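You operate a simulated robot arm through the tools that you are given. There is no shell and no other tool.

You run a simulated two-armed robot. Do the job below in one go: nothing can be reset, and whatever is moved stays where it is left.

## Task
Bring the bag named on the green-banded card to the island's clear end, fold its top over and clip it.
Fine: the other bags stay as they are.

It is judged by the outcome, as a careful person would: the job done as asked, and still so three seconds after it is handed in. It fails if anything else is knocked over, pushed out of place, dropped, spilled or broken. Flat cloth is picked up by pressing the open fingertips on it (5 to 10 N) and closing them slowly along it; thin cloth reads only 2 to 8 mm in the jaws.

## Robot
Two 7-joint arms with two-finger parallel grippers on one trunk that stands fixed in place. Base frame: the origin is at the foot of the trunk, x ahead of it, y to its left, z up; the work surface is at about z = 87.5. Units: cm, degrees, N and s.
The left shoulder is at [8, 13.1, 94.7], the right one opposite. With the tool pointing down near the work surface each hand reaches from about 38 to 84 cm from the base axis, measured 20 degrees to its own side. Payload 1.57 kg a hand.
The TCP of each hand is the grasp point between the finger pads, 3 cm short of the fingertips. In the tool frame z runs along the fingers and y along their closing line. Largest opening 11 cm; finger width 2.4, thickness 1.2; the body of the gripper, 4.8 by 11.2 cm, starts 7.8 cm behind the TCP.
Orientation is told as [roll, pitch, yaw] about the base's x, y, z axes, in that order, counted from this pose: with the fingers straight down and closing along the base's y, the tool's x points along the base's -x, its y along +y and its z along -z.

## Interface
- The arms move only by the tool play_rows. It takes "left_commands", "right_commands" or both (then of equal length, played together; a hand with none holds still); each is a list of rows, each a list of 7 numbers: the shift along the tool's x, y, z in cm, then the turn, a rotation vector about the tool's x, y, z in degrees, then the finger opening in cm, from 0 to 11. In form: [[tx, ty, tz, wx, wy, wz, gripper], ...]. A call has 1 to 20 rows; each row is the pose to reach, as a shift and turn from the pose commanded when the call began, along the tool's axes at that moment. A row lasts 0.2 s, in which the tool goes at most 5 cm and 8.6 degrees; a call with a longer step from one row to the next is refused whole, and so is a gripper value outside its range. Where a pose cannot be reached the arm comes as near as it can. A force on the tool above 40 N (or 10 N above the force at the start of the call, whichever is more), or a blocked arm, ends the call early, and 0.2 s more pass. Each finger travels about 10.8 cm/s and halts on what it meets, pressing with about 28 N; the grip force reading is that of the motor and also rises with nothing between the fingers. The clock runs only during rows and for 0.2 s after the last one: add rows that repeat a pose to give the fingers time. The reply holds the time, the measured pose of the TCP, the force on the tool along the base axes, the opening and the grip force, in the units named above and with some noise, with the torque about the TCP (base axes, N m) and any sound that the robot's microphone picked up.
- Cameras (640 x 400 px; columns grow to the right, rows downward): "scene" is now at [-4.73, -0.77, 143.5]; the picture's right is [-0.08, -1.00, 0.00], its down [-0.40, 0.03, -0.92] and it looks along [0.91, -0.07, -0.40] (base axes); focal length 286 px, centre (320, 200). "left" rides on the left gripper at [7, -1.6, -14.1] in its tool frame; the picture's right is [0.23, 0.97, 0.00], its down [-0.86, 0.20, -0.48] and it looks along [-0.47, 0.11, 0.88] (tool axes); focal length 222 px, centre (320, 200). "right" rides on the right gripper at [7, 1.6, -14.1] in its tool frame; the picture's right is [-0.23, 0.97, 0.00], its down [-0.86, -0.20, -0.48] and it looks along [-0.47, -0.11, 0.88] (tool axes); focal length 222 px, centre (320, 200). There is no depth. A picture from a camera that has moved, and an enlarged one, comes with that camera's place and axes in the base frame and with its lens.
- get_image(camera): a new picture of that camera. The clock stands still meanwhile.
- pan_tilt(pan, tilt): turns the head with the scene camera to pan (to the left, within 109 degrees either way) and tilt (down, from -29 to 69), counted from straight ahead of the robot. It gives what a move gives.
- inspect(camera, box): a new picture of the part [left, top, right, bottom] of that camera's present view, enlarged. The clock stands still meanwhile.
- hand_in(): hands the job in; it is judged then, once.

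Nothing tells you positions but the pictures and the camera data. Unless the task says otherwise, let go and move clear before handing in.

The tools are called after "Call:" as name(argument=value, ...) on one line, values as JSON. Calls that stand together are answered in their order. play_rows: Moves the arms, as the interface text tells. Its arguments: {"type":"object","properties":{"left_commands":{"type":"array","items":{"type":"array","items":{"type":"number"}}},"right_commands":{"type":"array","items":{"type":"array","items":{"type":"number"}}}},"required":[]} The other tools are called the same way: pan_tilt (pan, tilt) turns the head that bears the scene camera; get_image (camera) takes a picture; inspect (camera, box) takes an enlarged picture of a part of a camera's view; hand_in () hands the job in.

At the start:

```text
clock: 0.0
left_eef_pos: [47.43, 19.37, 133.18]
left_orientation: [-0.1, 0.1, 0.0]
left_contact_force: [0.3, -0.9, 0.3]
left_ft_torque: [0.0, 0.04, 0.02]
left_grip_width: 10.99
left_grip_force: 0.0
right_eef_pos: [44.37, -25.76, 132.02]
right_orientation: [-0.1, 0.1, -0.1]
right_contact_force: [0.9, 0.0, 0.2]
right_ft_torque: [0.01, 0.02, 0.03]
right_grip_width: 10.99
right_grip_force: 0.0
head pan, tilt: [-4.4, 23.6]
```

scene: 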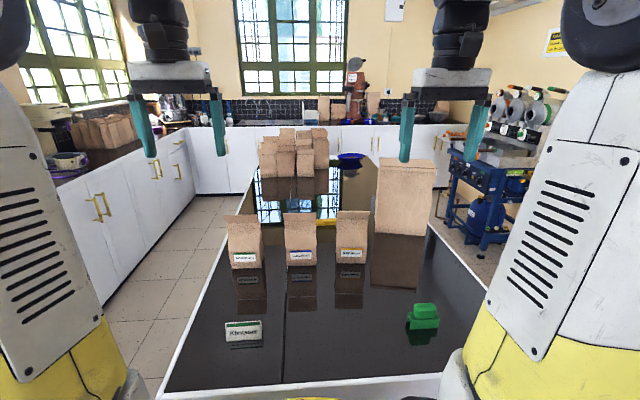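
right: 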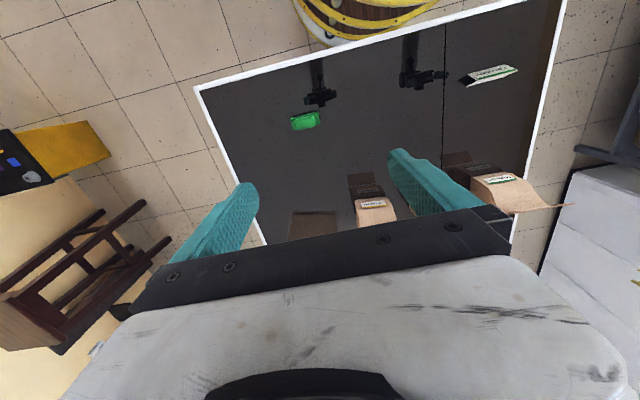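
left: 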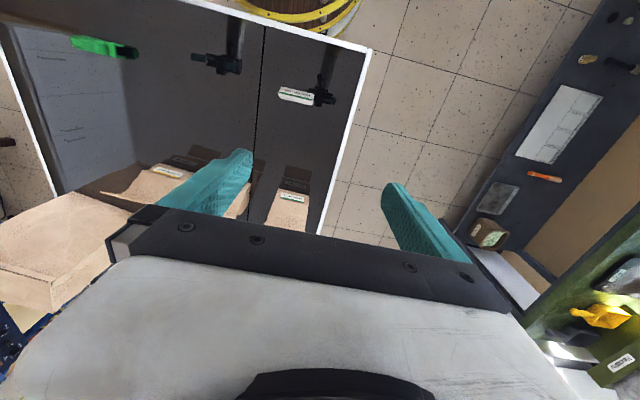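

I see three small labelled bags in a row on a dark island, a big bag to their right, a card near the front left and a green clip near the front right. I'll enlarge the card, the labels and the clip.

Call:
inspect(camera="scene", box=[210, 310, 280, 354])

Call:
inspect(camera="scene", box=[215, 200, 385, 306])

Call:
inspect(camera="scene", box=[380, 285, 470, 341])

Call:
inspect(camera="scene", box=[240, 110, 460, 247])

```text
9.09 times, centred on (245, 332) of scene
camera zoom: at [-4.73, -0.77, 143.5], right [-0.08, -1.0, 0.0], down [-0.4, 0.03, -0.92], along [0.91, -0.07, -0.4], focal length 2600 px, centre (1002, -1000)
```

zoom: 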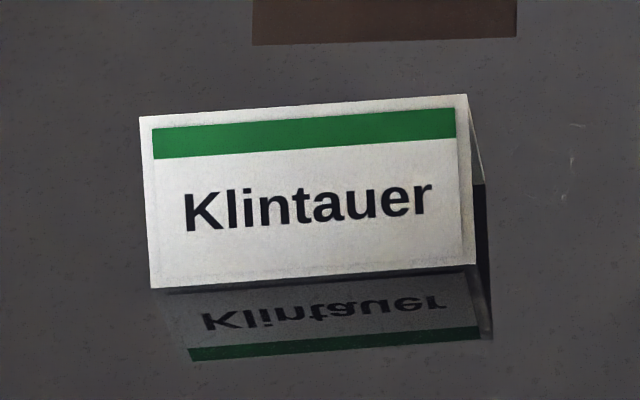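

```text
3.76 times, centred on (300, 253) of scene
camera zoom: at [-4.73, -0.77, 143.5], right [-0.08, -1.0, 0.0], down [-0.4, 0.03, -0.92], along [0.91, -0.07, -0.4], focal length 1077 px, centre (395, 0)
```

zoom: 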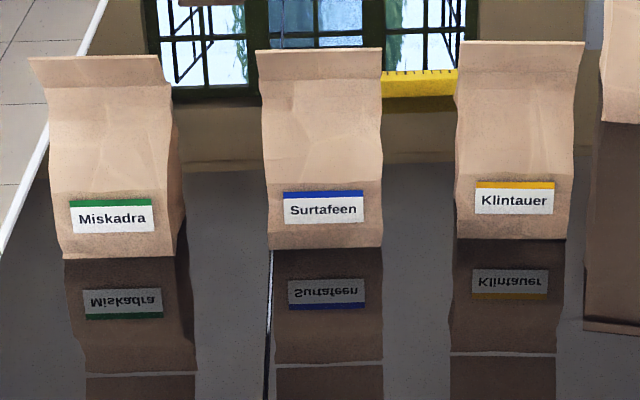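

```text
7.11 times, centred on (425, 313) of scene
camera zoom: at [-4.73, -0.77, 143.5], right [-0.08, -1.0, 0.0], down [-0.4, 0.03, -0.92], along [0.91, -0.07, -0.4], focal length 2034 px, centre (-427, -604)
```

zoom: 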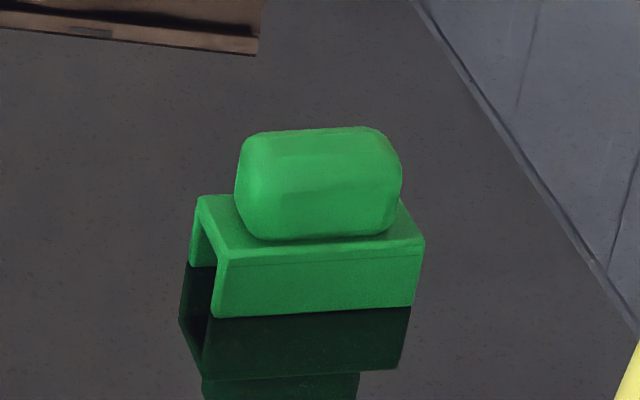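

```text
2.91 times, centred on (350, 178) of scene
camera zoom: at [-4.73, -0.77, 143.5], right [-0.08, -1.0, 0.0], down [-0.4, 0.03, -0.92], along [0.91, -0.07, -0.4], focal length 832 px, centre (233, 262)
```

zoom: 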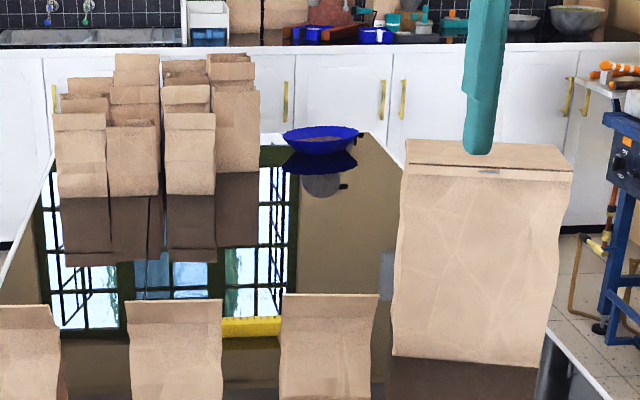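

The green-banded card standing at the near end reads "Klintauer". That matches the right-hand small bag (orange band), roughly at x 71–77, y -12 to -21. I'll look around the island and closely at that bag and the clip before moving.

Call:
inspect(camera="scene", box=[325, 200, 385, 238])

Call:
pan_tilt(pan=-35, tilt=40)

Call:
get_image(camera="scene")

Call:
pan_tilt(pan=0, tilt=50)

Call:
get_image(camera="scene")

Call:
pan_tilt(pan=35, tilt=30)

Call:
get_image(camera="scene")

```text
10.53 times, centred on (355, 219) of scene
camera zoom: at [-4.73, -0.77, 143.5], right [-0.08, -1.0, 0.0], down [-0.4, 0.03, -0.92], along [0.91, -0.07, -0.4], focal length 3010 px, centre (-48, 0)
```

zoom: 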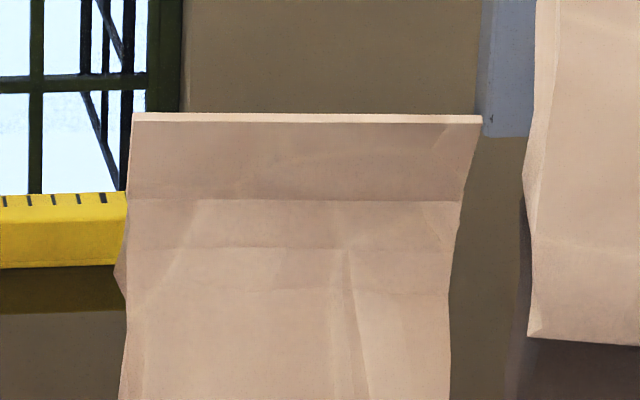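

```text
clock: 1.0
left_eef_pos: [47.48, 19.43, 133.13]
left_orientation: [0.1, 0.0, 0.0]
left_contact_force: [0.0, -0.5, 0.5]
left_ft_torque: [0.0, 0.01, 0.01]
left_grip_width: 11.0
left_grip_force: 0.1
right_eef_pos: [44.22, -25.79, 132.18]
right_orientation: [0.0, 0.0, 0.0]
right_contact_force: [0.0, 0.9, -0.2]
right_ft_torque: [0.01, -0.01, 0.03]
right_grip_width: 11.01
right_grip_force: 0.1
head pan, tilt: [-35.0, 40.0]
```

```text
taken
```

scene: 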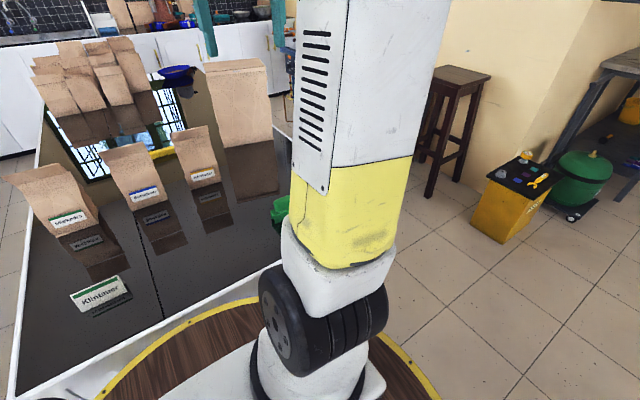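

```text
clock: 2.0
left_eef_pos: [47.41, 19.37, 133.07]
left_orientation: [0.0, 0.1, 0.0]
left_contact_force: [0.6, 0.5, -0.8]
left_ft_torque: [-0.02, -0.01, -0.01]
left_grip_width: 10.98
left_grip_force: 0.1
right_eef_pos: [44.3, -25.77, 132.2]
right_orientation: [-0.1, 0.0, 0.0]
right_contact_force: [0.6, -0.1, 0.7]
right_ft_torque: [-0.03, -0.02, -0.01]
right_grip_width: 11.03
right_grip_force: 0.0
head pan, tilt: [0.0, 50.0]
```

```text
taken
```

scene: 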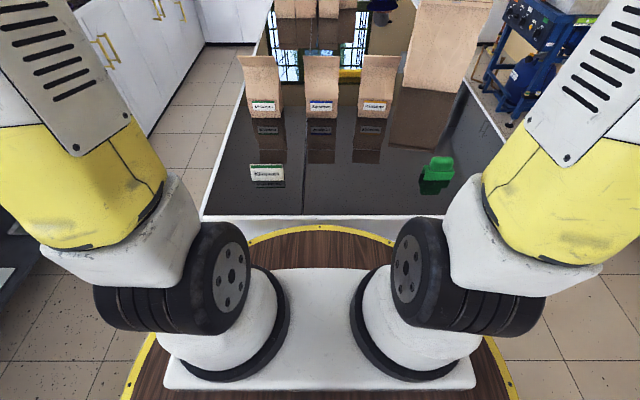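

```text
clock: 3.0
left_eef_pos: [47.39, 19.22, 133.06]
left_orientation: [0.0, 0.0, 0.1]
left_contact_force: [-0.1, -0.4, 0.6]
left_ft_torque: [0.01, 0.0, -0.01]
left_grip_width: 11.0
left_grip_force: 0.0
right_eef_pos: [44.16, -25.71, 132.11]
right_orientation: [0.0, 0.0, -0.1]
right_contact_force: [-0.2, -1.0, -0.3]
right_ft_torque: [0.02, -0.01, 0.01]
right_grip_width: 11.01
right_grip_force: 0.1
head pan, tilt: [35.0, 30.0]
```

```text
taken
```

scene: 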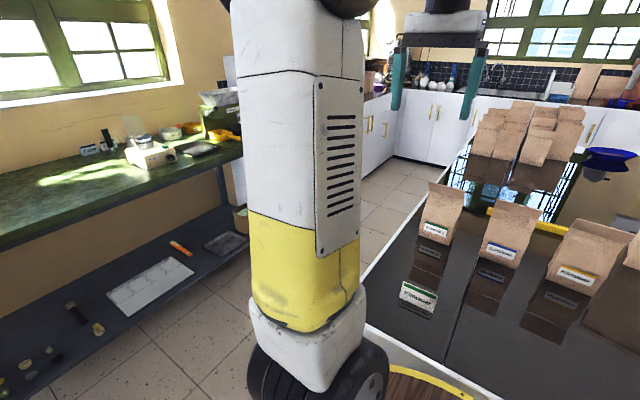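

The near end of the island, between the card and the clip, is clear; the far end holds other bags. I'll aim the head at the work area and read the camera data.

Call:
pan_tilt(pan=-10, tilt=38)

Call:
get_image(camera="scene")

Call:
inspect(camera="scene", box=[330, 120, 410, 170])

Call:
inspect(camera="scene", box=[380, 180, 460, 230])

```text
clock: 4.1
left_eef_pos: [47.42, 19.33, 133.22]
left_orientation: [0.0, 0.0, 0.0]
left_contact_force: [-0.4, -1.0, -0.1]
left_ft_torque: [-0.01, -0.04, 0.01]
left_grip_width: 11.0
left_grip_force: 0.1
right_eef_pos: [44.29, -25.7, 132.07]
right_orientation: [0.1, 0.0, 0.0]
right_contact_force: [-0.4, 1.0, -0.3]
right_ft_torque: [0.02, 0.0, -0.06]
right_grip_width: 10.99
right_grip_force: 0.0
head pan, tilt: [-10.0, 38.0]
```

```text
taken
```

scene: 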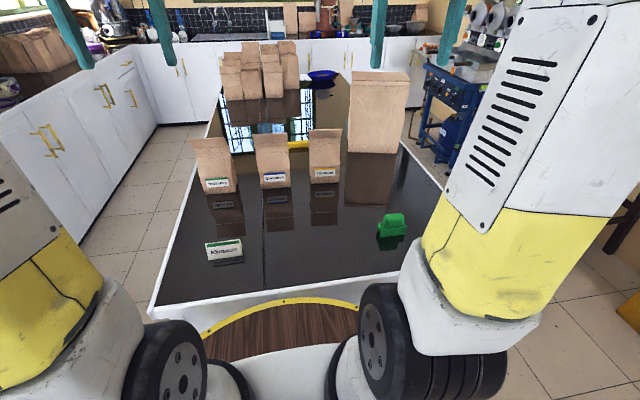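

```text
8.00 times, centred on (370, 145) of scene
camera zoom: at [-5.45, -1.55, 141.25], right [-0.17, -0.98, 0.0], down [-0.61, 0.11, -0.79], along [0.78, -0.14, -0.62], focal length 2288 px, centre (-80, 640)
```

zoom: 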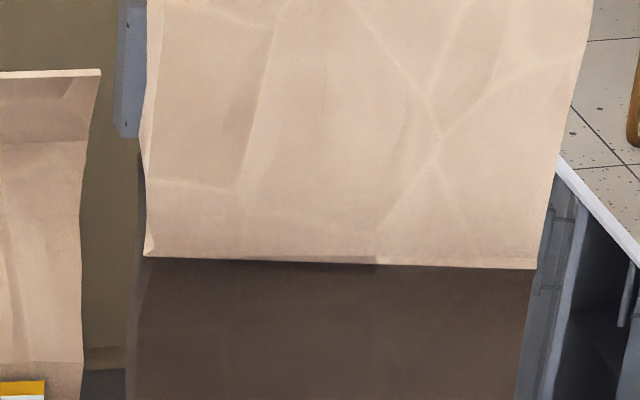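

```text
8.00 times, centred on (420, 205) of scene
camera zoom: at [-5.45, -1.55, 141.25], right [-0.17, -0.98, 0.0], down [-0.61, 0.11, -0.79], along [0.78, -0.14, -0.62], focal length 2288 px, centre (-480, 160)
```

zoom: 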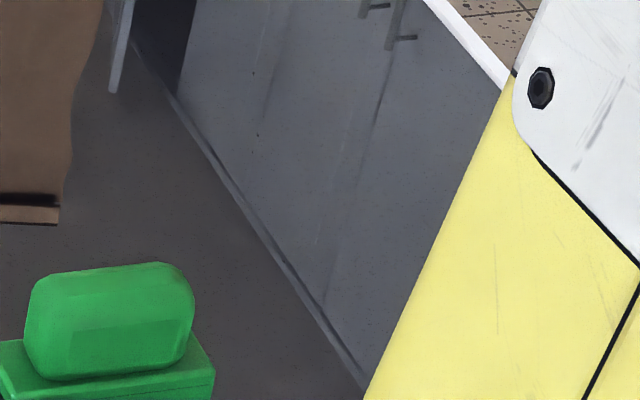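

The bag's top looks like a flat strip about 2.5 cm tall above a crease near z≈102. I'll bring the right hand above and in front of it for a closer view, staying well clear (fingertips at about z 117).

Call:
play_rows(right_commands=[[-2.7, 1.1, 1.5, 0, 0, 0, 11], [-5.4, 2.2, 3, 0, 0, 0, 11], [-8.1, 3.3, 4.5, 0, 0, 0, 11], [-10.8, 4.4, 6, 0, 0, 0, 11], [-13.5, 5.5, 7.5, 0, 0, 0, 11], [-16.2, 6.6, 9, 0, 0, 0, 11], [-18.9, 7.7, 10.5, 0, 0, 0, 11], [-21.6, 8.8, 12, 0, 0, 0, 11], [-21.6, 8.8, 12, 0, 0, 0, 11]])

Call:
get_image(camera="right")

Call:
get_image(camera="scene")

```text
clock: 6.1
left_eef_pos: [47.34, 19.37, 133.05]
left_orientation: [0.0, 0.0, 0.0]
left_contact_force: [0.2, -0.5, 0.2]
left_ft_torque: [0.0, 0.02, 0.0]
left_grip_width: 11.04
left_grip_force: 0.1
right_eef_pos: [65.75, -16.93, 119.98]
right_orientation: [-0.1, 0.0, 0.0]
right_contact_force: [0.5, 0.2, -0.4]
right_ft_torque: [0.03, 0.03, -0.02]
right_grip_width: 11.01
right_grip_force: 0.0
head pan, tilt: [-10.0, 38.0]
```

```text
taken
camera right: at [58.81, -15.24, 134.07], right [0.23, 0.97, 0.0], down [0.86, -0.2, 0.48], along [0.47, -0.11, -0.88], focal length 222 px, centre (320, 200)
```

right: 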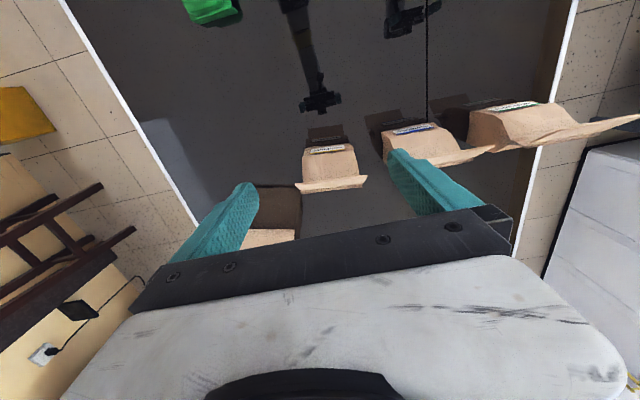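

```text
taken
```

scene: 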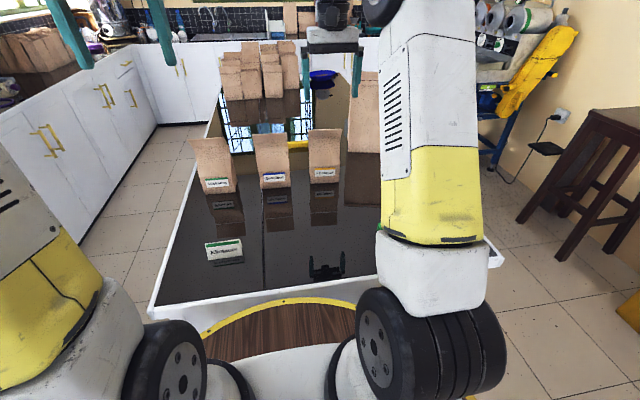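

Call:
inspect(camera="right", box=[270, 110, 400, 210])

Call:
inspect(camera="right", box=[370, 90, 640, 190])

```text
4.00 times, centred on (335, 160) of right
camera zoom: at [58.81, -15.24, 134.07], right [0.23, 0.97, 0.0], down [0.86, -0.2, 0.48], along [0.47, -0.11, -0.88], focal length 888 px, centre (260, 360)
```

zoom: 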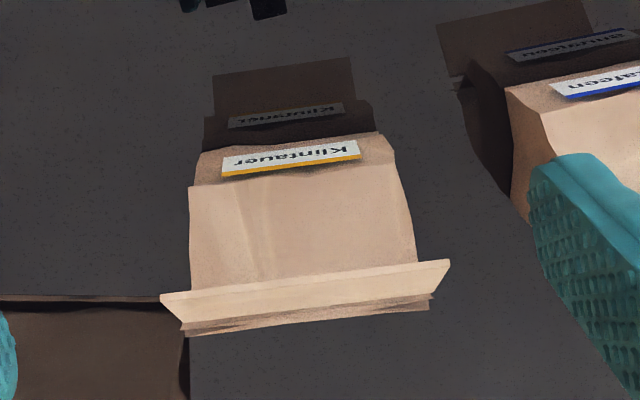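

```text
2.37 times, centred on (505, 140) of right
camera zoom: at [58.81, -15.24, 134.07], right [0.23, 0.97, 0.0], down [0.86, -0.2, 0.48], along [0.47, -0.11, -0.88], focal length 526 px, centre (-118, 342)
```

zoom: 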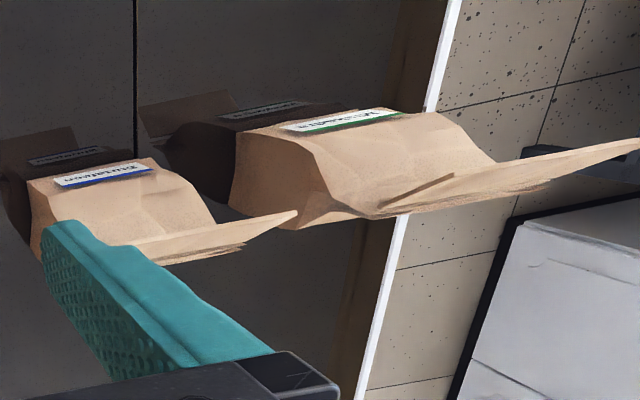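

The Klintauer bag's top edge seems to be at x≈71–73, y -11.5 to -21.7. I'll yaw the right hand 90° so the jaws close along x and view the bag from its right side, staying above it.

Call:
play_rows(right_commands=[[-0.5, -1, 0.2, 0, 0, -8.2, 11], [-1.1, -2, 0.4, 0, 0, -16.4, 11], [-1.7, -3, 0.6, 0, 0, -24.6, 11], [-2.3, -4, 0.8, 0, 0, -32.8, 11], [-2.9, -5, 1, 0, 0, -41, 11], [-3.5, -6, 1.2, 0, 0, -49.2, 11], [-4.1, -7, 1.4, 0, 0, -57.4, 11], [-4.7, -8, 1.6, 0, 0, -65.6, 11], [-5.3, -9, 1.8, 0, 0, -73.8, 11], [-5.9, -10, 2, 0, 0, -82, 11], [-6.3, -11, 2, 0, 0, -90, 11], [-6.3, -11, 2, 0, 0, -90, 11]])

Call:
get_image(camera="right")

Call:
get_image(camera="scene")

```text
clock: 8.7
left_eef_pos: [47.41, 19.26, 133.16]
left_orientation: [0.0, 0.0, -0.1]
left_contact_force: [0.4, -0.2, -0.5]
left_ft_torque: [-0.03, 0.0, -0.03]
left_grip_width: 11.03
left_grip_force: 0.0
right_eef_pos: [72.11, -27.95, 117.97]
right_orientation: [0.0, 0.0, 90.0]
right_contact_force: [0.4, -0.7, 0.0]
right_ft_torque: [-0.01, 0.02, -0.01]
right_grip_width: 11.01
right_grip_force: 0.2
head pan, tilt: [-10.0, 38.0]
```

```text
taken
camera right: at [70.5, -34.95, 132.1], right [-0.97, 0.23, 0.0], down [0.2, 0.86, 0.48], along [0.11, 0.47, -0.88], focal length 222 px, centre (320, 200)
```

right: 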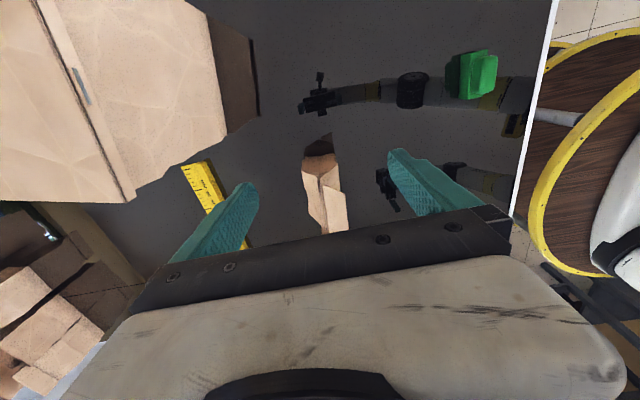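

```text
taken
```

scene: 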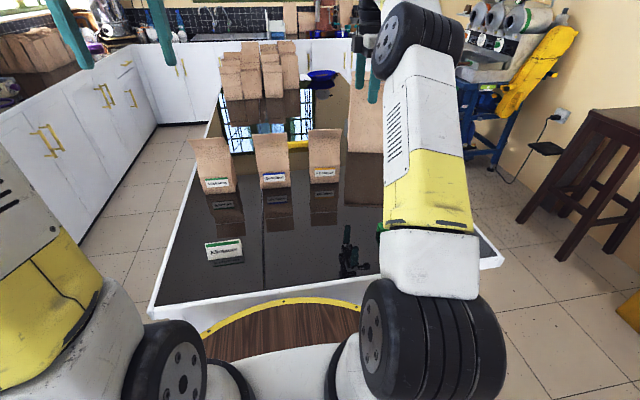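

Call:
inspect(camera="right", box=[270, 120, 390, 240])

Call:
inspect(camera="right", box=[430, 30, 520, 120])

```text
3.33 times, centred on (330, 180) of right
camera zoom: at [70.5, -34.95, 132.1], right [-0.97, 0.23, 0.0], down [0.2, 0.86, 0.48], along [0.11, 0.47, -0.88], focal length 740 px, centre (287, 267)
```

zoom: 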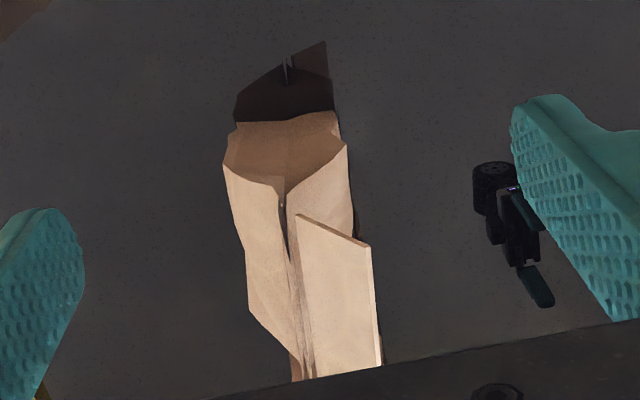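

```text
4.44 times, centred on (475, 75) of right
camera zoom: at [70.5, -34.95, 132.1], right [-0.97, 0.23, 0.0], down [0.2, 0.86, 0.48], along [0.11, 0.47, -0.88], focal length 987 px, centre (-369, 756)
```

zoom: 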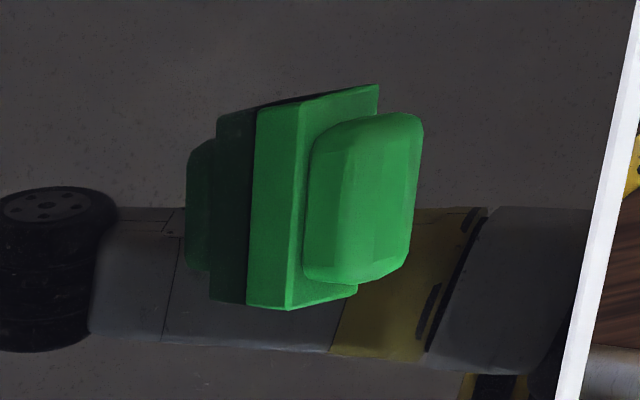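

The bag's base spans about x 70.6–76.7, y -12 to -21.7, yawed about -7°. Its top is a plate-like flap hinged at about (73.3, z 102), leaning toward me with its tip near (70.3, z 106.7). I'll tilt the right hand 45° so the fingers point left and down, to grip the lower body front-to-back from its right side, and check before closing in.

Call:
play_rows(right_commands=[[0, -0.1, 2.3, 0.46, -7.49, 1.11, 11], [0, -0.2, 4.6, 0.92, -14.98, 2.21, 11], [0, -0.3, 7, 1.38, -22.47, 3.32, 11], [0, -0.4, 9.3, 1.83, -29.96, 4.43, 11], [0, -0.5, 11.6, 2.29, -37.45, 5.53, 11], [0, -0.6, 14, 2.75, -44.94, 6.64, 11], [0, -0.6, 14, 2.75, -44.94, 6.64, 11]])

Call:
get_image(camera="right")

Call:
get_image(camera="scene")

```text
clock: 10.3
left_eef_pos: [47.39, 19.24, 132.99]
left_orientation: [0.0, 0.0, -0.1]
left_contact_force: [0.0, -0.5, -0.2]
left_ft_torque: [0.01, 0.01, 0.01]
left_grip_width: 10.99
left_grip_force: 0.0
right_eef_pos: [72.71, -28.08, 104.17]
right_orientation: [-0.1, -45.0, 83.1]
right_contact_force: [-0.5, -1.0, 0.3]
right_ft_torque: [-0.02, -0.03, -0.03]
right_grip_width: 11.04
right_grip_force: 0.1
head pan, tilt: [-10.0, 38.0]
```

```text
taken
camera right: at [69.24, -42.61, 109.06], right [-0.95, 0.28, 0.16], down [0.23, 0.24, 0.94], along [0.22, 0.93, -0.29], focal length 222 px, centre (320, 200)
```

right: 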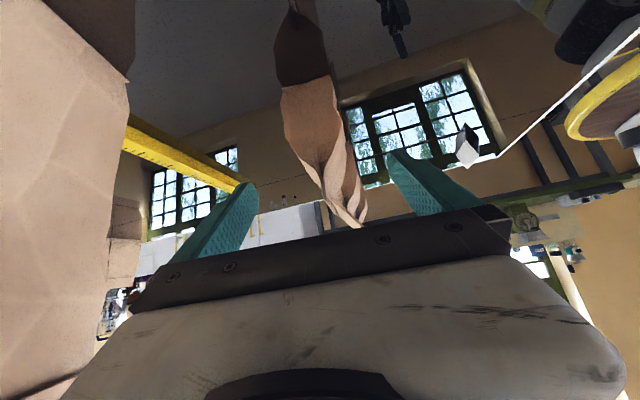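

```text
taken
```

scene: 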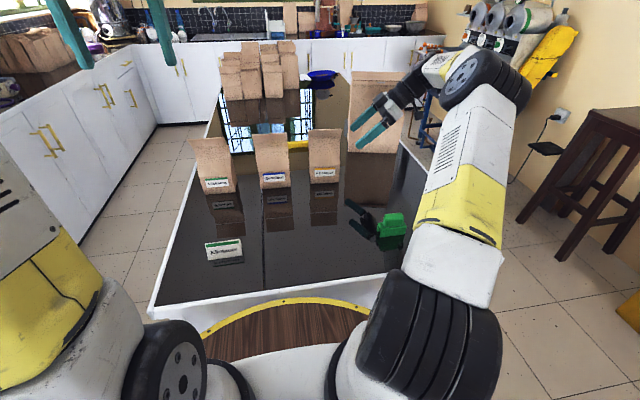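

Call:
inspect(camera="right", box=[240, 60, 420, 240])

Call:
inspect(camera="scene", box=[280, 100, 440, 260])

```text
2.22 times, centred on (330, 150) of right
camera zoom: at [69.24, -42.61, 109.06], right [-0.95, 0.28, 0.16], down [0.23, 0.24, 0.94], along [0.22, 0.93, -0.29], focal length 494 px, centre (298, 311)
```

zoom: 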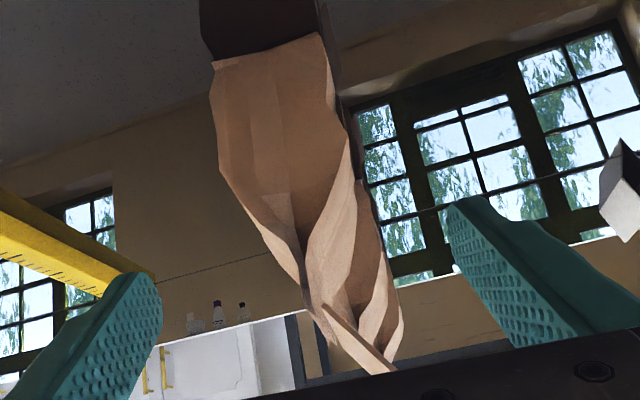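

```text
2.50 times, centred on (360, 180) of scene
camera zoom: at [-5.44, -1.57, 141.24], right [-0.17, -0.98, 0.0], down [-0.61, 0.11, -0.79], along [0.78, -0.14, -0.62], focal length 715 px, centre (220, 250)
```

zoom: 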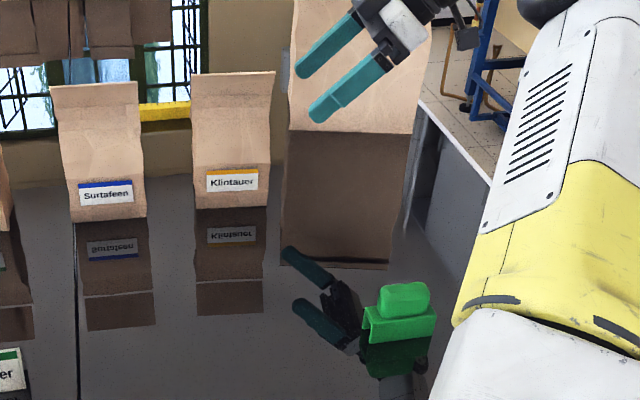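

The side view confirms the base corners (70.6,-21.2) and (76.7,-21.7), so the mid-plane is near x 74 with the jaws aligned. I'll advance along the fingers to straddle the lower body.

Call:
play_rows(right_commands=[[0.8, 0, 1, 0, 0, 0, 11], [1.6, 0, 3, 0, 0, 0, 11], [1.6, 0, 5, 0, 0, 0, 11], [1.6, 0, 7, 0, 0, 0, 11], [1.6, 0, 9, 0, 0, 0, 11], [1.6, 0, 11, 0, 0, 0, 11], [1.6, 0, 12.5, 0, 0, 0, 11], [1.6, 0, 14, 0, 0, 0, 11], [1.6, 0, 14.6, 0, 0, 0, 11], [1.6, 0, 14.6, 0, 0, 0, 11]])

Call:
get_image(camera="right")

Call:
inspect(camera="scene", box=[280, 100, 440, 260])

```text
clock: 12.5
left_eef_pos: [47.44, 19.29, 133.11]
left_orientation: [0.0, 0.0, 0.0]
left_contact_force: [0.3, -0.3, -0.2]
left_ft_torque: [0.0, 0.02, -0.02]
left_grip_width: 11.0
left_grip_force: 0.0
right_eef_pos: [73.85, -18.75, 92.48]
right_orientation: [0.0, -45.1, 83.0]
right_contact_force: [-0.2, -0.5, 0.6]
right_ft_torque: [0.07, 0.0, 0.02]
right_grip_width: 11.0
right_grip_force: 0.1
head pan, tilt: [-10.0, 38.0]
```

```text
taken
camera right: at [70.4, -33.38, 97.54], right [-0.95, 0.28, 0.16], down [0.23, 0.24, 0.94], along [0.22, 0.93, -0.29], focal length 222 px, centre (320, 200)
```

right: 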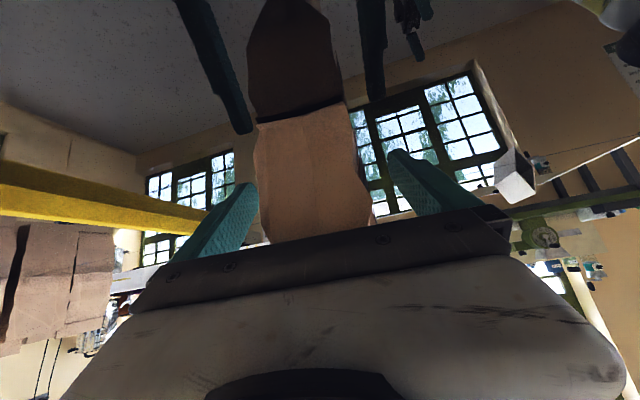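

```text
2.50 times, centred on (360, 180) of scene
camera zoom: at [-5.44, -1.57, 141.24], right [-0.17, -0.98, 0.0], down [-0.61, 0.11, -0.79], along [0.78, -0.14, -0.62], focal length 715 px, centre (220, 250)
```

zoom: 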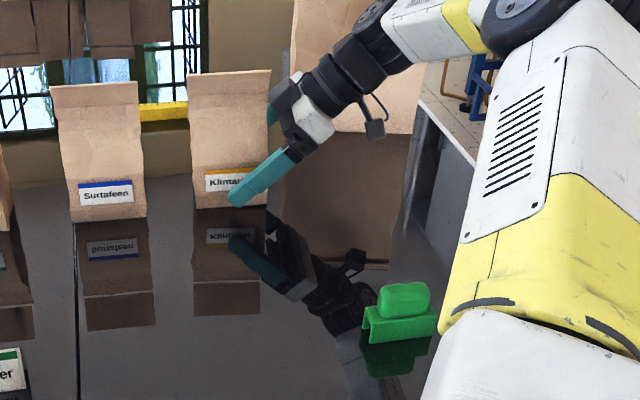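

The fingers straddle the lower body with the bag upright. Now I'll close gradually.

Call:
play_rows(right_commands=[[0, 0, 0, 0, 0, 0, 9.5], [0, 0, 0, 0, 0, 0, 8], [0, 0, 0, 0, 0, 0, 7], [0, 0, 0, 0, 0, 0, 6.4], [0, 0, 0, 0, 0, 0, 6], [0, 0, 0, 0, 0, 0, 5.6], [0, 0, 0, 0, 0, 0, 5.6]])

Call:
get_image(camera="right")

Call:
inspect(camera="scene", box=[280, 100, 440, 260])

```text
clock: 14.1
left_eef_pos: [47.42, 19.43, 133.15]
left_orientation: [-0.1, 0.0, 0.0]
left_contact_force: [-0.6, 0.8, -0.6]
left_ft_torque: [-0.01, 0.0, 0.0]
left_grip_width: 11.02
left_grip_force: 0.3
right_eef_pos: [73.82, -18.8, 92.6]
right_orientation: [0.1, -45.0, 82.9]
right_contact_force: [1.8, -0.3, -0.6]
right_ft_torque: [0.03, -0.06, -0.07]
right_grip_width: 6.74
right_grip_force: 28.5
head pan, tilt: [-10.0, 38.0]
```

```text
taken
camera right: at [70.41, -33.39, 97.55], right [-0.95, 0.28, 0.16], down [0.23, 0.24, 0.94], along [0.22, 0.93, -0.29], focal length 222 px, centre (320, 200)
```

right: 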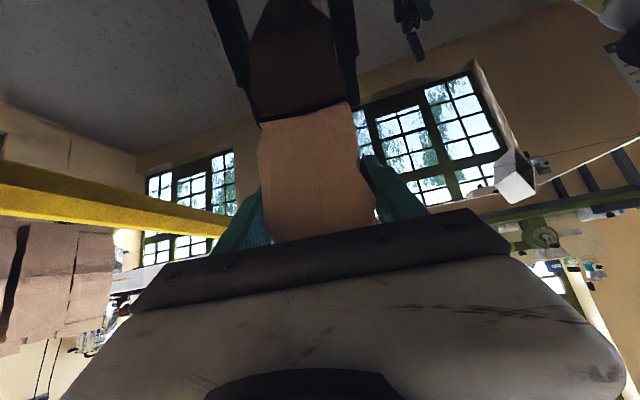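

```text
2.50 times, centred on (360, 180) of scene
camera zoom: at [-5.43, -1.56, 141.25], right [-0.17, -0.98, 0.0], down [-0.61, 0.11, -0.79], along [0.78, -0.14, -0.62], focal length 715 px, centre (220, 250)
```

zoom: 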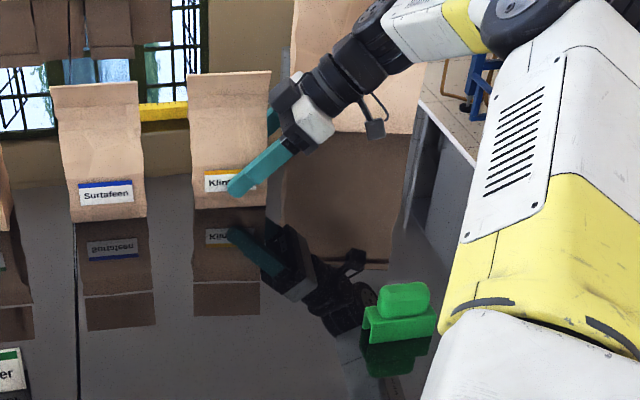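

Gripped at 6.7 cm with 28 N. I'll lift it 2.5 cm and check that it follows.

Call:
play_rows(right_commands=[[-0.35, 0, -0.35, 0, 0, 0, 5], [-0.7, 0, -0.7, 0, 0, 0, 5], [-1.1, 0, -1.1, 0, 0, 0, 5], [-1.5, 0, -1.5, 0, 0, 0, 5], [-1.8, 0, -1.8, 0, 0, 0, 5], [-1.8, 0, -1.8, 0, 0, 0, 5]])

Call:
inspect(camera="scene", box=[280, 100, 440, 260])

Call:
get_image(camera="right")

```text
clock: 15.5
left_eef_pos: [47.39, 19.38, 133.14]
left_orientation: [-0.1, -0.1, -0.1]
left_contact_force: [-0.8, -0.1, -0.5]
left_ft_torque: [-0.02, 0.03, 0.03]
left_grip_width: 10.98
left_grip_force: 0.1
right_eef_pos: [73.81, -18.79, 95.12]
right_orientation: [0.0, -45.1, 83.0]
right_contact_force: [0.0, -0.4, -1.6]
right_ft_torque: [-0.02, 0.03, 0.0]
right_grip_width: 6.75
right_grip_force: 28.0
head pan, tilt: [-10.0, 38.0]
```

```text
2.50 times, centred on (360, 180) of scene
camera zoom: at [-5.43, -1.56, 141.25], right [-0.17, -0.98, 0.0], down [-0.61, 0.11, -0.79], along [0.78, -0.14, -0.62], focal length 715 px, centre (220, 250)
```

zoom: 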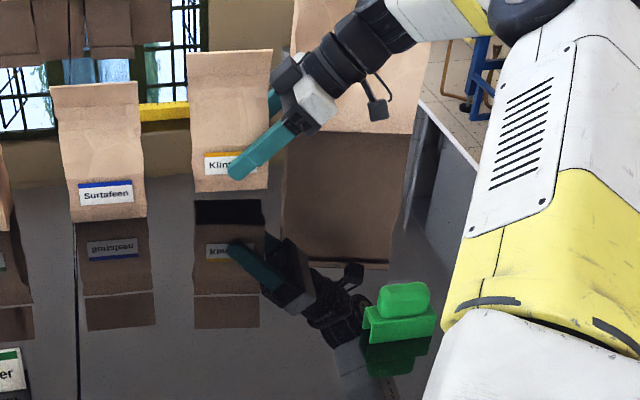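

```text
taken
camera right: at [70.4, -33.44, 100.16], right [-0.95, 0.28, 0.16], down [0.23, 0.24, 0.94], along [0.22, 0.93, -0.29], focal length 222 px, centre (320, 200)
```

right: 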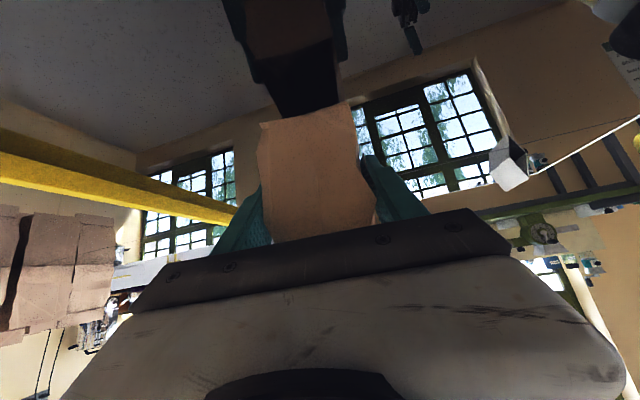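

The bag is light and lifts cleanly. I'll carry it toward the near end, with its centre near (50, -10), squaring its yaw on the way and keeping it about 2.5 cm above the counter.

Call:
play_rows(right_commands=[[-0.2, 2.05, 0.2, -0.41, 0, -0.41, 5], [-0.4, 4.1, 0.4, -0.82, 0, -0.82, 5], [-0.6, 6.15, 0.6, -1.24, 0, -1.24, 5], [-0.8, 8.2, 0.8, -1.65, 0, -1.65, 5], [-1, 10.25, 1, -2.06, 0, -2.06, 5], [-1.2, 12.3, 1.2, -2.48, 0, -2.48, 5], [-1.4, 14.35, 1.4, -2.89, 0, -2.89, 5], [-1.6, 16.4, 1.6, -3.3, 0, -3.3, 5], [-1.8, 18.45, 1.8, -3.71, 0, -3.71, 5], [-2, 20.5, 2, -4.12, 0, -4.12, 5], [-2.2, 22.55, 2.2, -4.54, 0, -4.54, 5], [-2.35, 24.6, 2.35, -4.95, 0, -4.95, 5], [-2.35, 24.6, 2.35, -4.95, 0, -4.95, 5]])

Call:
get_image(camera="scene")

Call:
get_image(camera="right")

```text
clock: 18.3
left_eef_pos: [47.36, 19.41, 133.11]
left_orientation: [0.0, -0.1, 0.0]
left_contact_force: [0.0, -0.3, 0.7]
left_ft_torque: [-0.01, -0.01, -0.01]
left_grip_width: 11.0
left_grip_force: 0.0
right_eef_pos: [49.75, -12.37, 95.23]
right_orientation: [0.0, -45.0, 90.0]
right_contact_force: [-0.6, -0.3, -2.5]
right_ft_torque: [-0.06, 0.02, 0.03]
right_grip_width: 6.77
right_grip_force: 27.9
head pan, tilt: [-10.0, 38.0]
```

```text
taken
```

scene: 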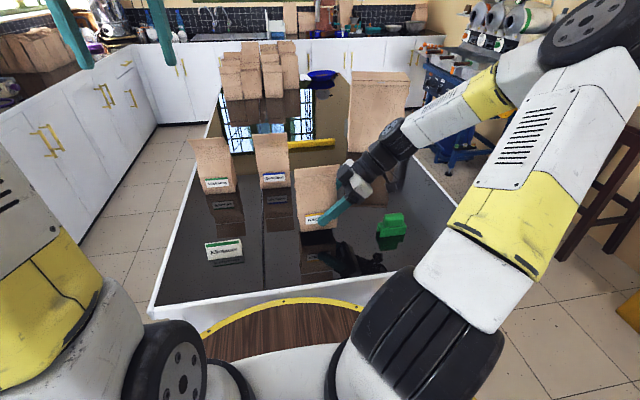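

```text
taken
camera right: at [48.15, -27.37, 100.18], right [-0.97, 0.16, 0.16], down [0.2, 0.27, 0.94], along [0.11, 0.95, -0.29], focal length 222 px, centre (320, 200)
```

right: 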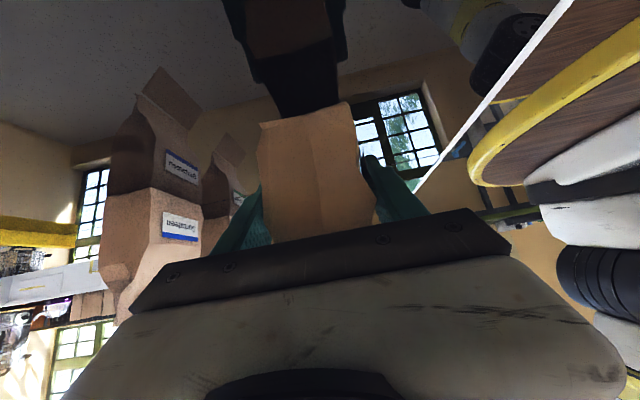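

The bag is above the target spot and upright. Lowering it gently to the counter.

Call:
play_rows(right_commands=[[0.4, 0, 0.4, 0, 0, 0, 5], [0.8, 0, 0.8, 0, 0, 0, 5], [1.2, 0, 1.2, 0, 0, 0, 5], [1.5, 0, 1.5, 0, 0, 0, 5], [1.7, 0, 1.7, 0, 0, 0, 5], [1.8, 0, 1.8, 0, 0, 0, 5], [1.8, 0, 1.8, 0, 0, 0, 5]])

Call:
inspect(camera="scene", box=[260, 140, 420, 290])

```text
clock: 19.9
left_eef_pos: [47.39, 19.35, 133.02]
left_orientation: [-0.1, 0.0, -0.1]
left_contact_force: [1.1, 0.1, -0.5]
left_ft_torque: [0.03, 0.0, 0.02]
left_grip_width: 11.0
left_grip_force: 0.1
right_eef_pos: [49.81, -12.67, 92.64]
right_orientation: [0.0, -45.0, 90.1]
right_contact_force: [0.1, -0.6, -0.9]
right_ft_torque: [-0.07, -0.01, 0.02]
right_grip_width: 6.75
right_grip_force: 27.7
head pan, tilt: [-10.0, 38.0]
```

```text
2.67 times, centred on (340, 215) of scene
camera zoom: at [-5.44, -1.56, 141.24], right [-0.17, -0.98, 0.0], down [-0.61, 0.11, -0.79], along [0.78, -0.14, -0.62], focal length 763 px, centre (267, 160)
```

zoom: 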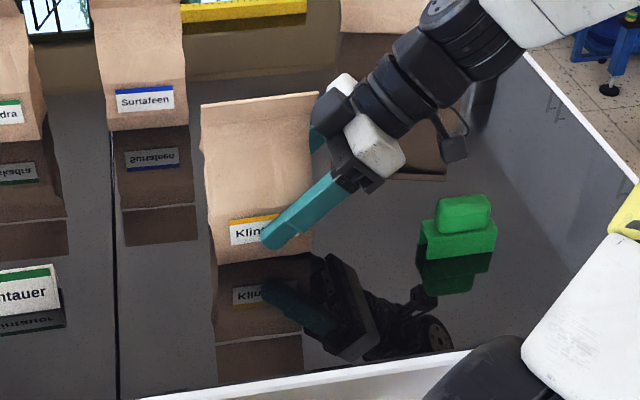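

The bag's weight is now mostly on the counter. I'll press down a hair more, open the jaws evenly and back out the way I came.

Call:
play_rows(right_commands=[[0.08, 0, 0.08, 0, 0, 0, 5], [0.08, 0, 0.08, 0, 0, 0, 6.8], [0.08, 0, 0.08, 0, 0, 0, 7.4], [0.08, 0, 0.08, 0, 0, 0, 8.2], [0.08, 0, 0.08, 0, 0, 0, 9.5], [0.08, 0, 0.08, 0, 0, 0, 11], [0.08, 0, 0.08, 0, 0, 0, 11], [0.08, 0, -1, 0, 0, 0, 11], [0.08, 0, -3, 0, 0, 0, 11], [0.08, 0, -6, 0, 0, 0, 11], [0.08, 0, -9, 0, 0, 0, 11], [0.08, 0, -12, 0, 0, 0, 11], [0.08, 0, -15, 0, 0, 0, 11], [0.08, 0, -18, 0, 0, 0, 11], [0.08, 0, -18, 0, 0, 0, 11]])

Call:
get_image(camera="scene")

Call:
inspect(camera="scene", box=[260, 140, 420, 290])

Call:
get_image(camera="right")

Call:
inspect(camera="right", box=[220, 40, 420, 240])

```text
clock: 23.1
left_eef_pos: [47.37, 19.32, 133.03]
left_orientation: [-0.1, 0.0, 0.0]
left_contact_force: [0.8, -0.1, -0.5]
left_ft_torque: [0.01, 0.01, -0.03]
left_grip_width: 11.0
left_grip_force: 0.0
right_eef_pos: [49.91, -25.34, 105.43]
right_orientation: [-0.1, -45.0, 89.9]
right_contact_force: [0.3, 0.5, 0.0]
right_ft_torque: [0.02, -0.02, 0.0]
right_grip_width: 11.0
right_grip_force: 0.0
head pan, tilt: [-10.0, 38.0]
```

```text
taken
```

scene: 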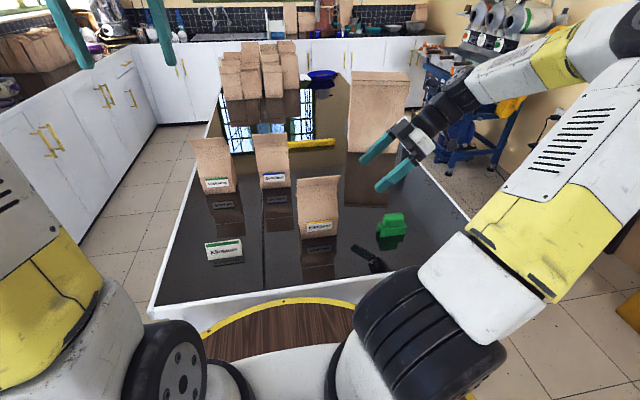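

```text
2.67 times, centred on (340, 215) of scene
camera zoom: at [-5.45, -1.56, 141.24], right [-0.17, -0.98, 0.0], down [-0.61, 0.11, -0.79], along [0.78, -0.14, -0.62], focal length 763 px, centre (267, 160)
```

zoom: 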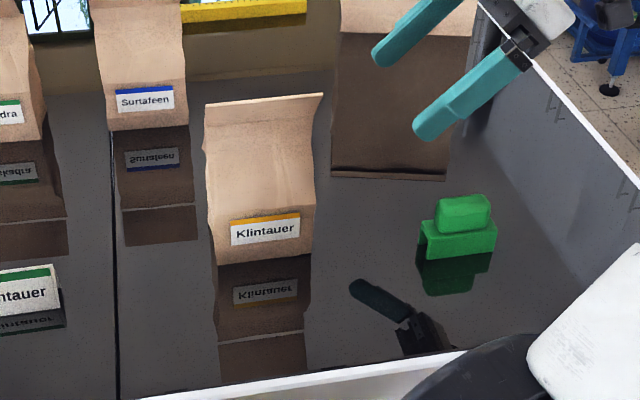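

```text
taken
camera right: at [48.2, -40.17, 110.34], right [-0.97, 0.16, 0.16], down [0.2, 0.27, 0.94], along [0.11, 0.95, -0.29], focal length 222 px, centre (320, 200)
```

right: 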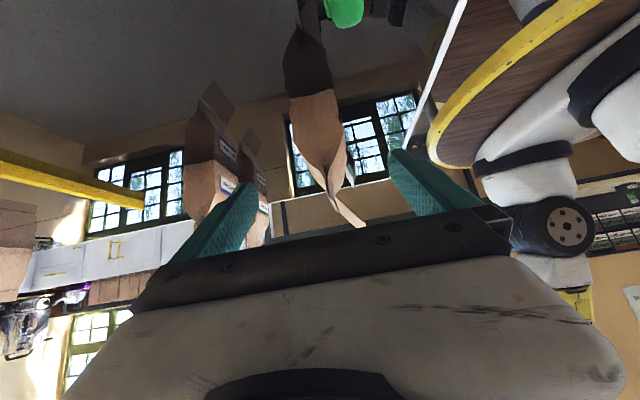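

```text
2.00 times, centred on (320, 140) of right
camera zoom: at [48.2, -40.17, 110.34], right [-0.97, 0.16, 0.16], down [0.2, 0.27, 0.94], along [0.11, 0.95, -0.29], focal length 444 px, centre (320, 320)
```

zoom: 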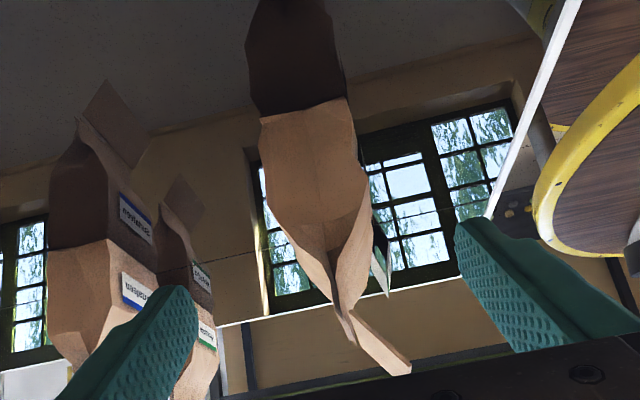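

Call:
inspect(camera="right", box=[300, 150, 380, 230])

Call:
inspect(camera="scene", box=[290, 165, 350, 245])

Call:
inspect(camera="scene", box=[365, 200, 415, 250])

```text
5.00 times, centred on (340, 190) of right
camera zoom: at [48.2, -40.17, 110.34], right [-0.97, 0.16, 0.16], down [0.2, 0.27, 0.94], along [0.11, 0.95, -0.29], focal length 1111 px, centre (220, 250)
```

zoom: 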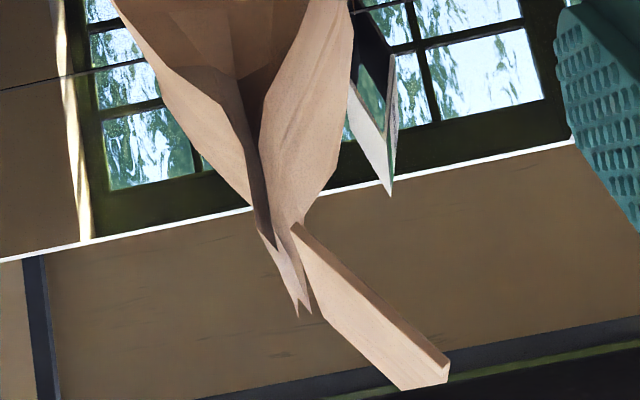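

```text
5.00 times, centred on (320, 205) of scene
camera zoom: at [-5.45, -1.56, 141.24], right [-0.17, -0.98, 0.0], down [-0.61, 0.11, -0.79], along [0.78, -0.14, -0.62], focal length 1430 px, centre (320, 175)
```

zoom: 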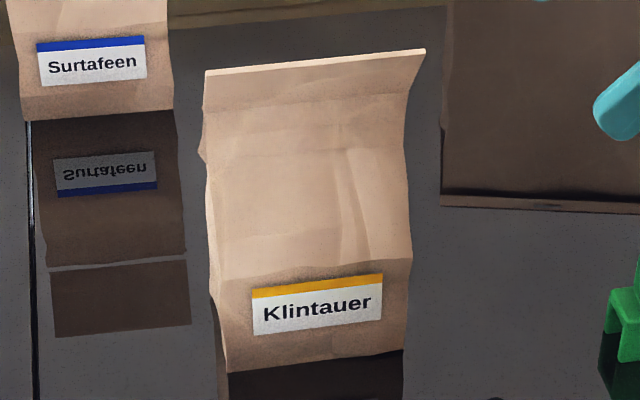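

```text
8.00 times, centred on (390, 225) of scene
camera zoom: at [-5.45, -1.56, 141.24], right [-0.17, -0.98, 0.0], down [-0.61, 0.11, -0.79], along [0.78, -0.14, -0.62], focal length 2288 px, centre (-240, 0)
```

zoom: 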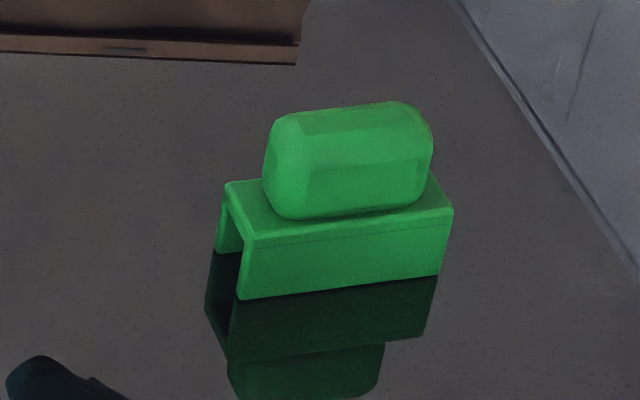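

The bag now stands at the near end with its centre near (49.8, -10.4), nearly square to the island edge. Its flap is hinged at (49.2, z 102.5) with its tip at (46.5, z 106.4). Because the bag is light, the left hand will hold its lower body from the left while the right folds and clips, so I'll turn the left hand first.

Call:
play_rows(left_commands=[[-0.2, -0.8, 1.4, 0, 0, 8.2, 11], [-0.4, -1.6, 2.8, 0, 0, 16.4, 11], [-0.6, -2.5, 4.2, 0, 0, 24.6, 11], [-0.8, -3.4, 5.6, 0, 0, 32.8, 11], [-1, -4.2, 7, 0, 0, 41, 11], [-1.2, -5, 8.4, 0, 0, 49.2, 11], [-1.4, -5.9, 9.8, 0, 0, 57.4, 11], [-1.7, -6.8, 11.2, 0, 0, 65.6, 11], [-2, -7.7, 12.6, 0, 0, 73.8, 11], [-2.2, -8.5, 14, 0, 0, 82, 11], [-2.4, -9.4, 15, 0, 0, 90, 11], [-2.4, -9.4, 15, 0, 0, 90, 11]])

Call:
get_image(camera="scene")

Call:
get_image(camera="left")

```text
clock: 25.7
left_eef_pos: [49.76, 9.94, 118.05]
left_orientation: [-0.1, 0.0, -90.3]
left_contact_force: [0.3, -0.1, 0.4]
left_ft_torque: [0.02, -0.01, 0.0]
left_grip_width: 11.0
left_grip_force: 0.0
right_eef_pos: [49.84, -25.3, 105.4]
right_orientation: [-0.1, -45.0, 90.0]
right_contact_force: [-0.8, 0.4, -0.5]
right_ft_torque: [0.04, -0.01, 0.02]
right_grip_width: 11.02
right_grip_force: 0.0
head pan, tilt: [-10.0, 38.0]
```

```text
taken
```

scene: 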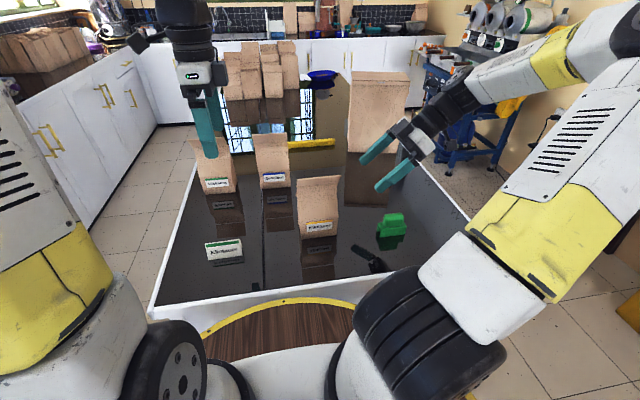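

```text
taken
camera left: at [48.09, 16.82, 132.18], right [0.97, 0.23, 0.0], down [0.2, -0.86, 0.48], along [0.11, -0.47, -0.88], focal length 222 px, centre (320, 200)
```

left: 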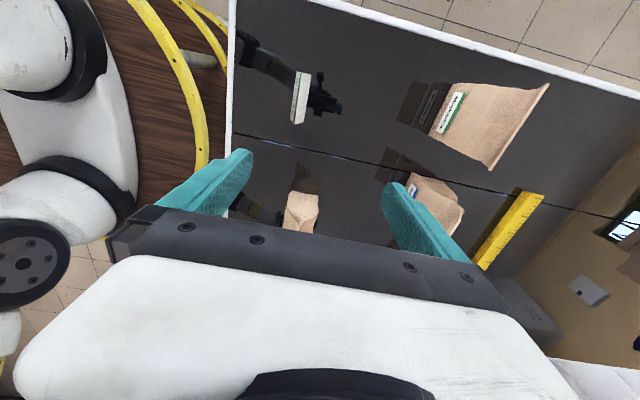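

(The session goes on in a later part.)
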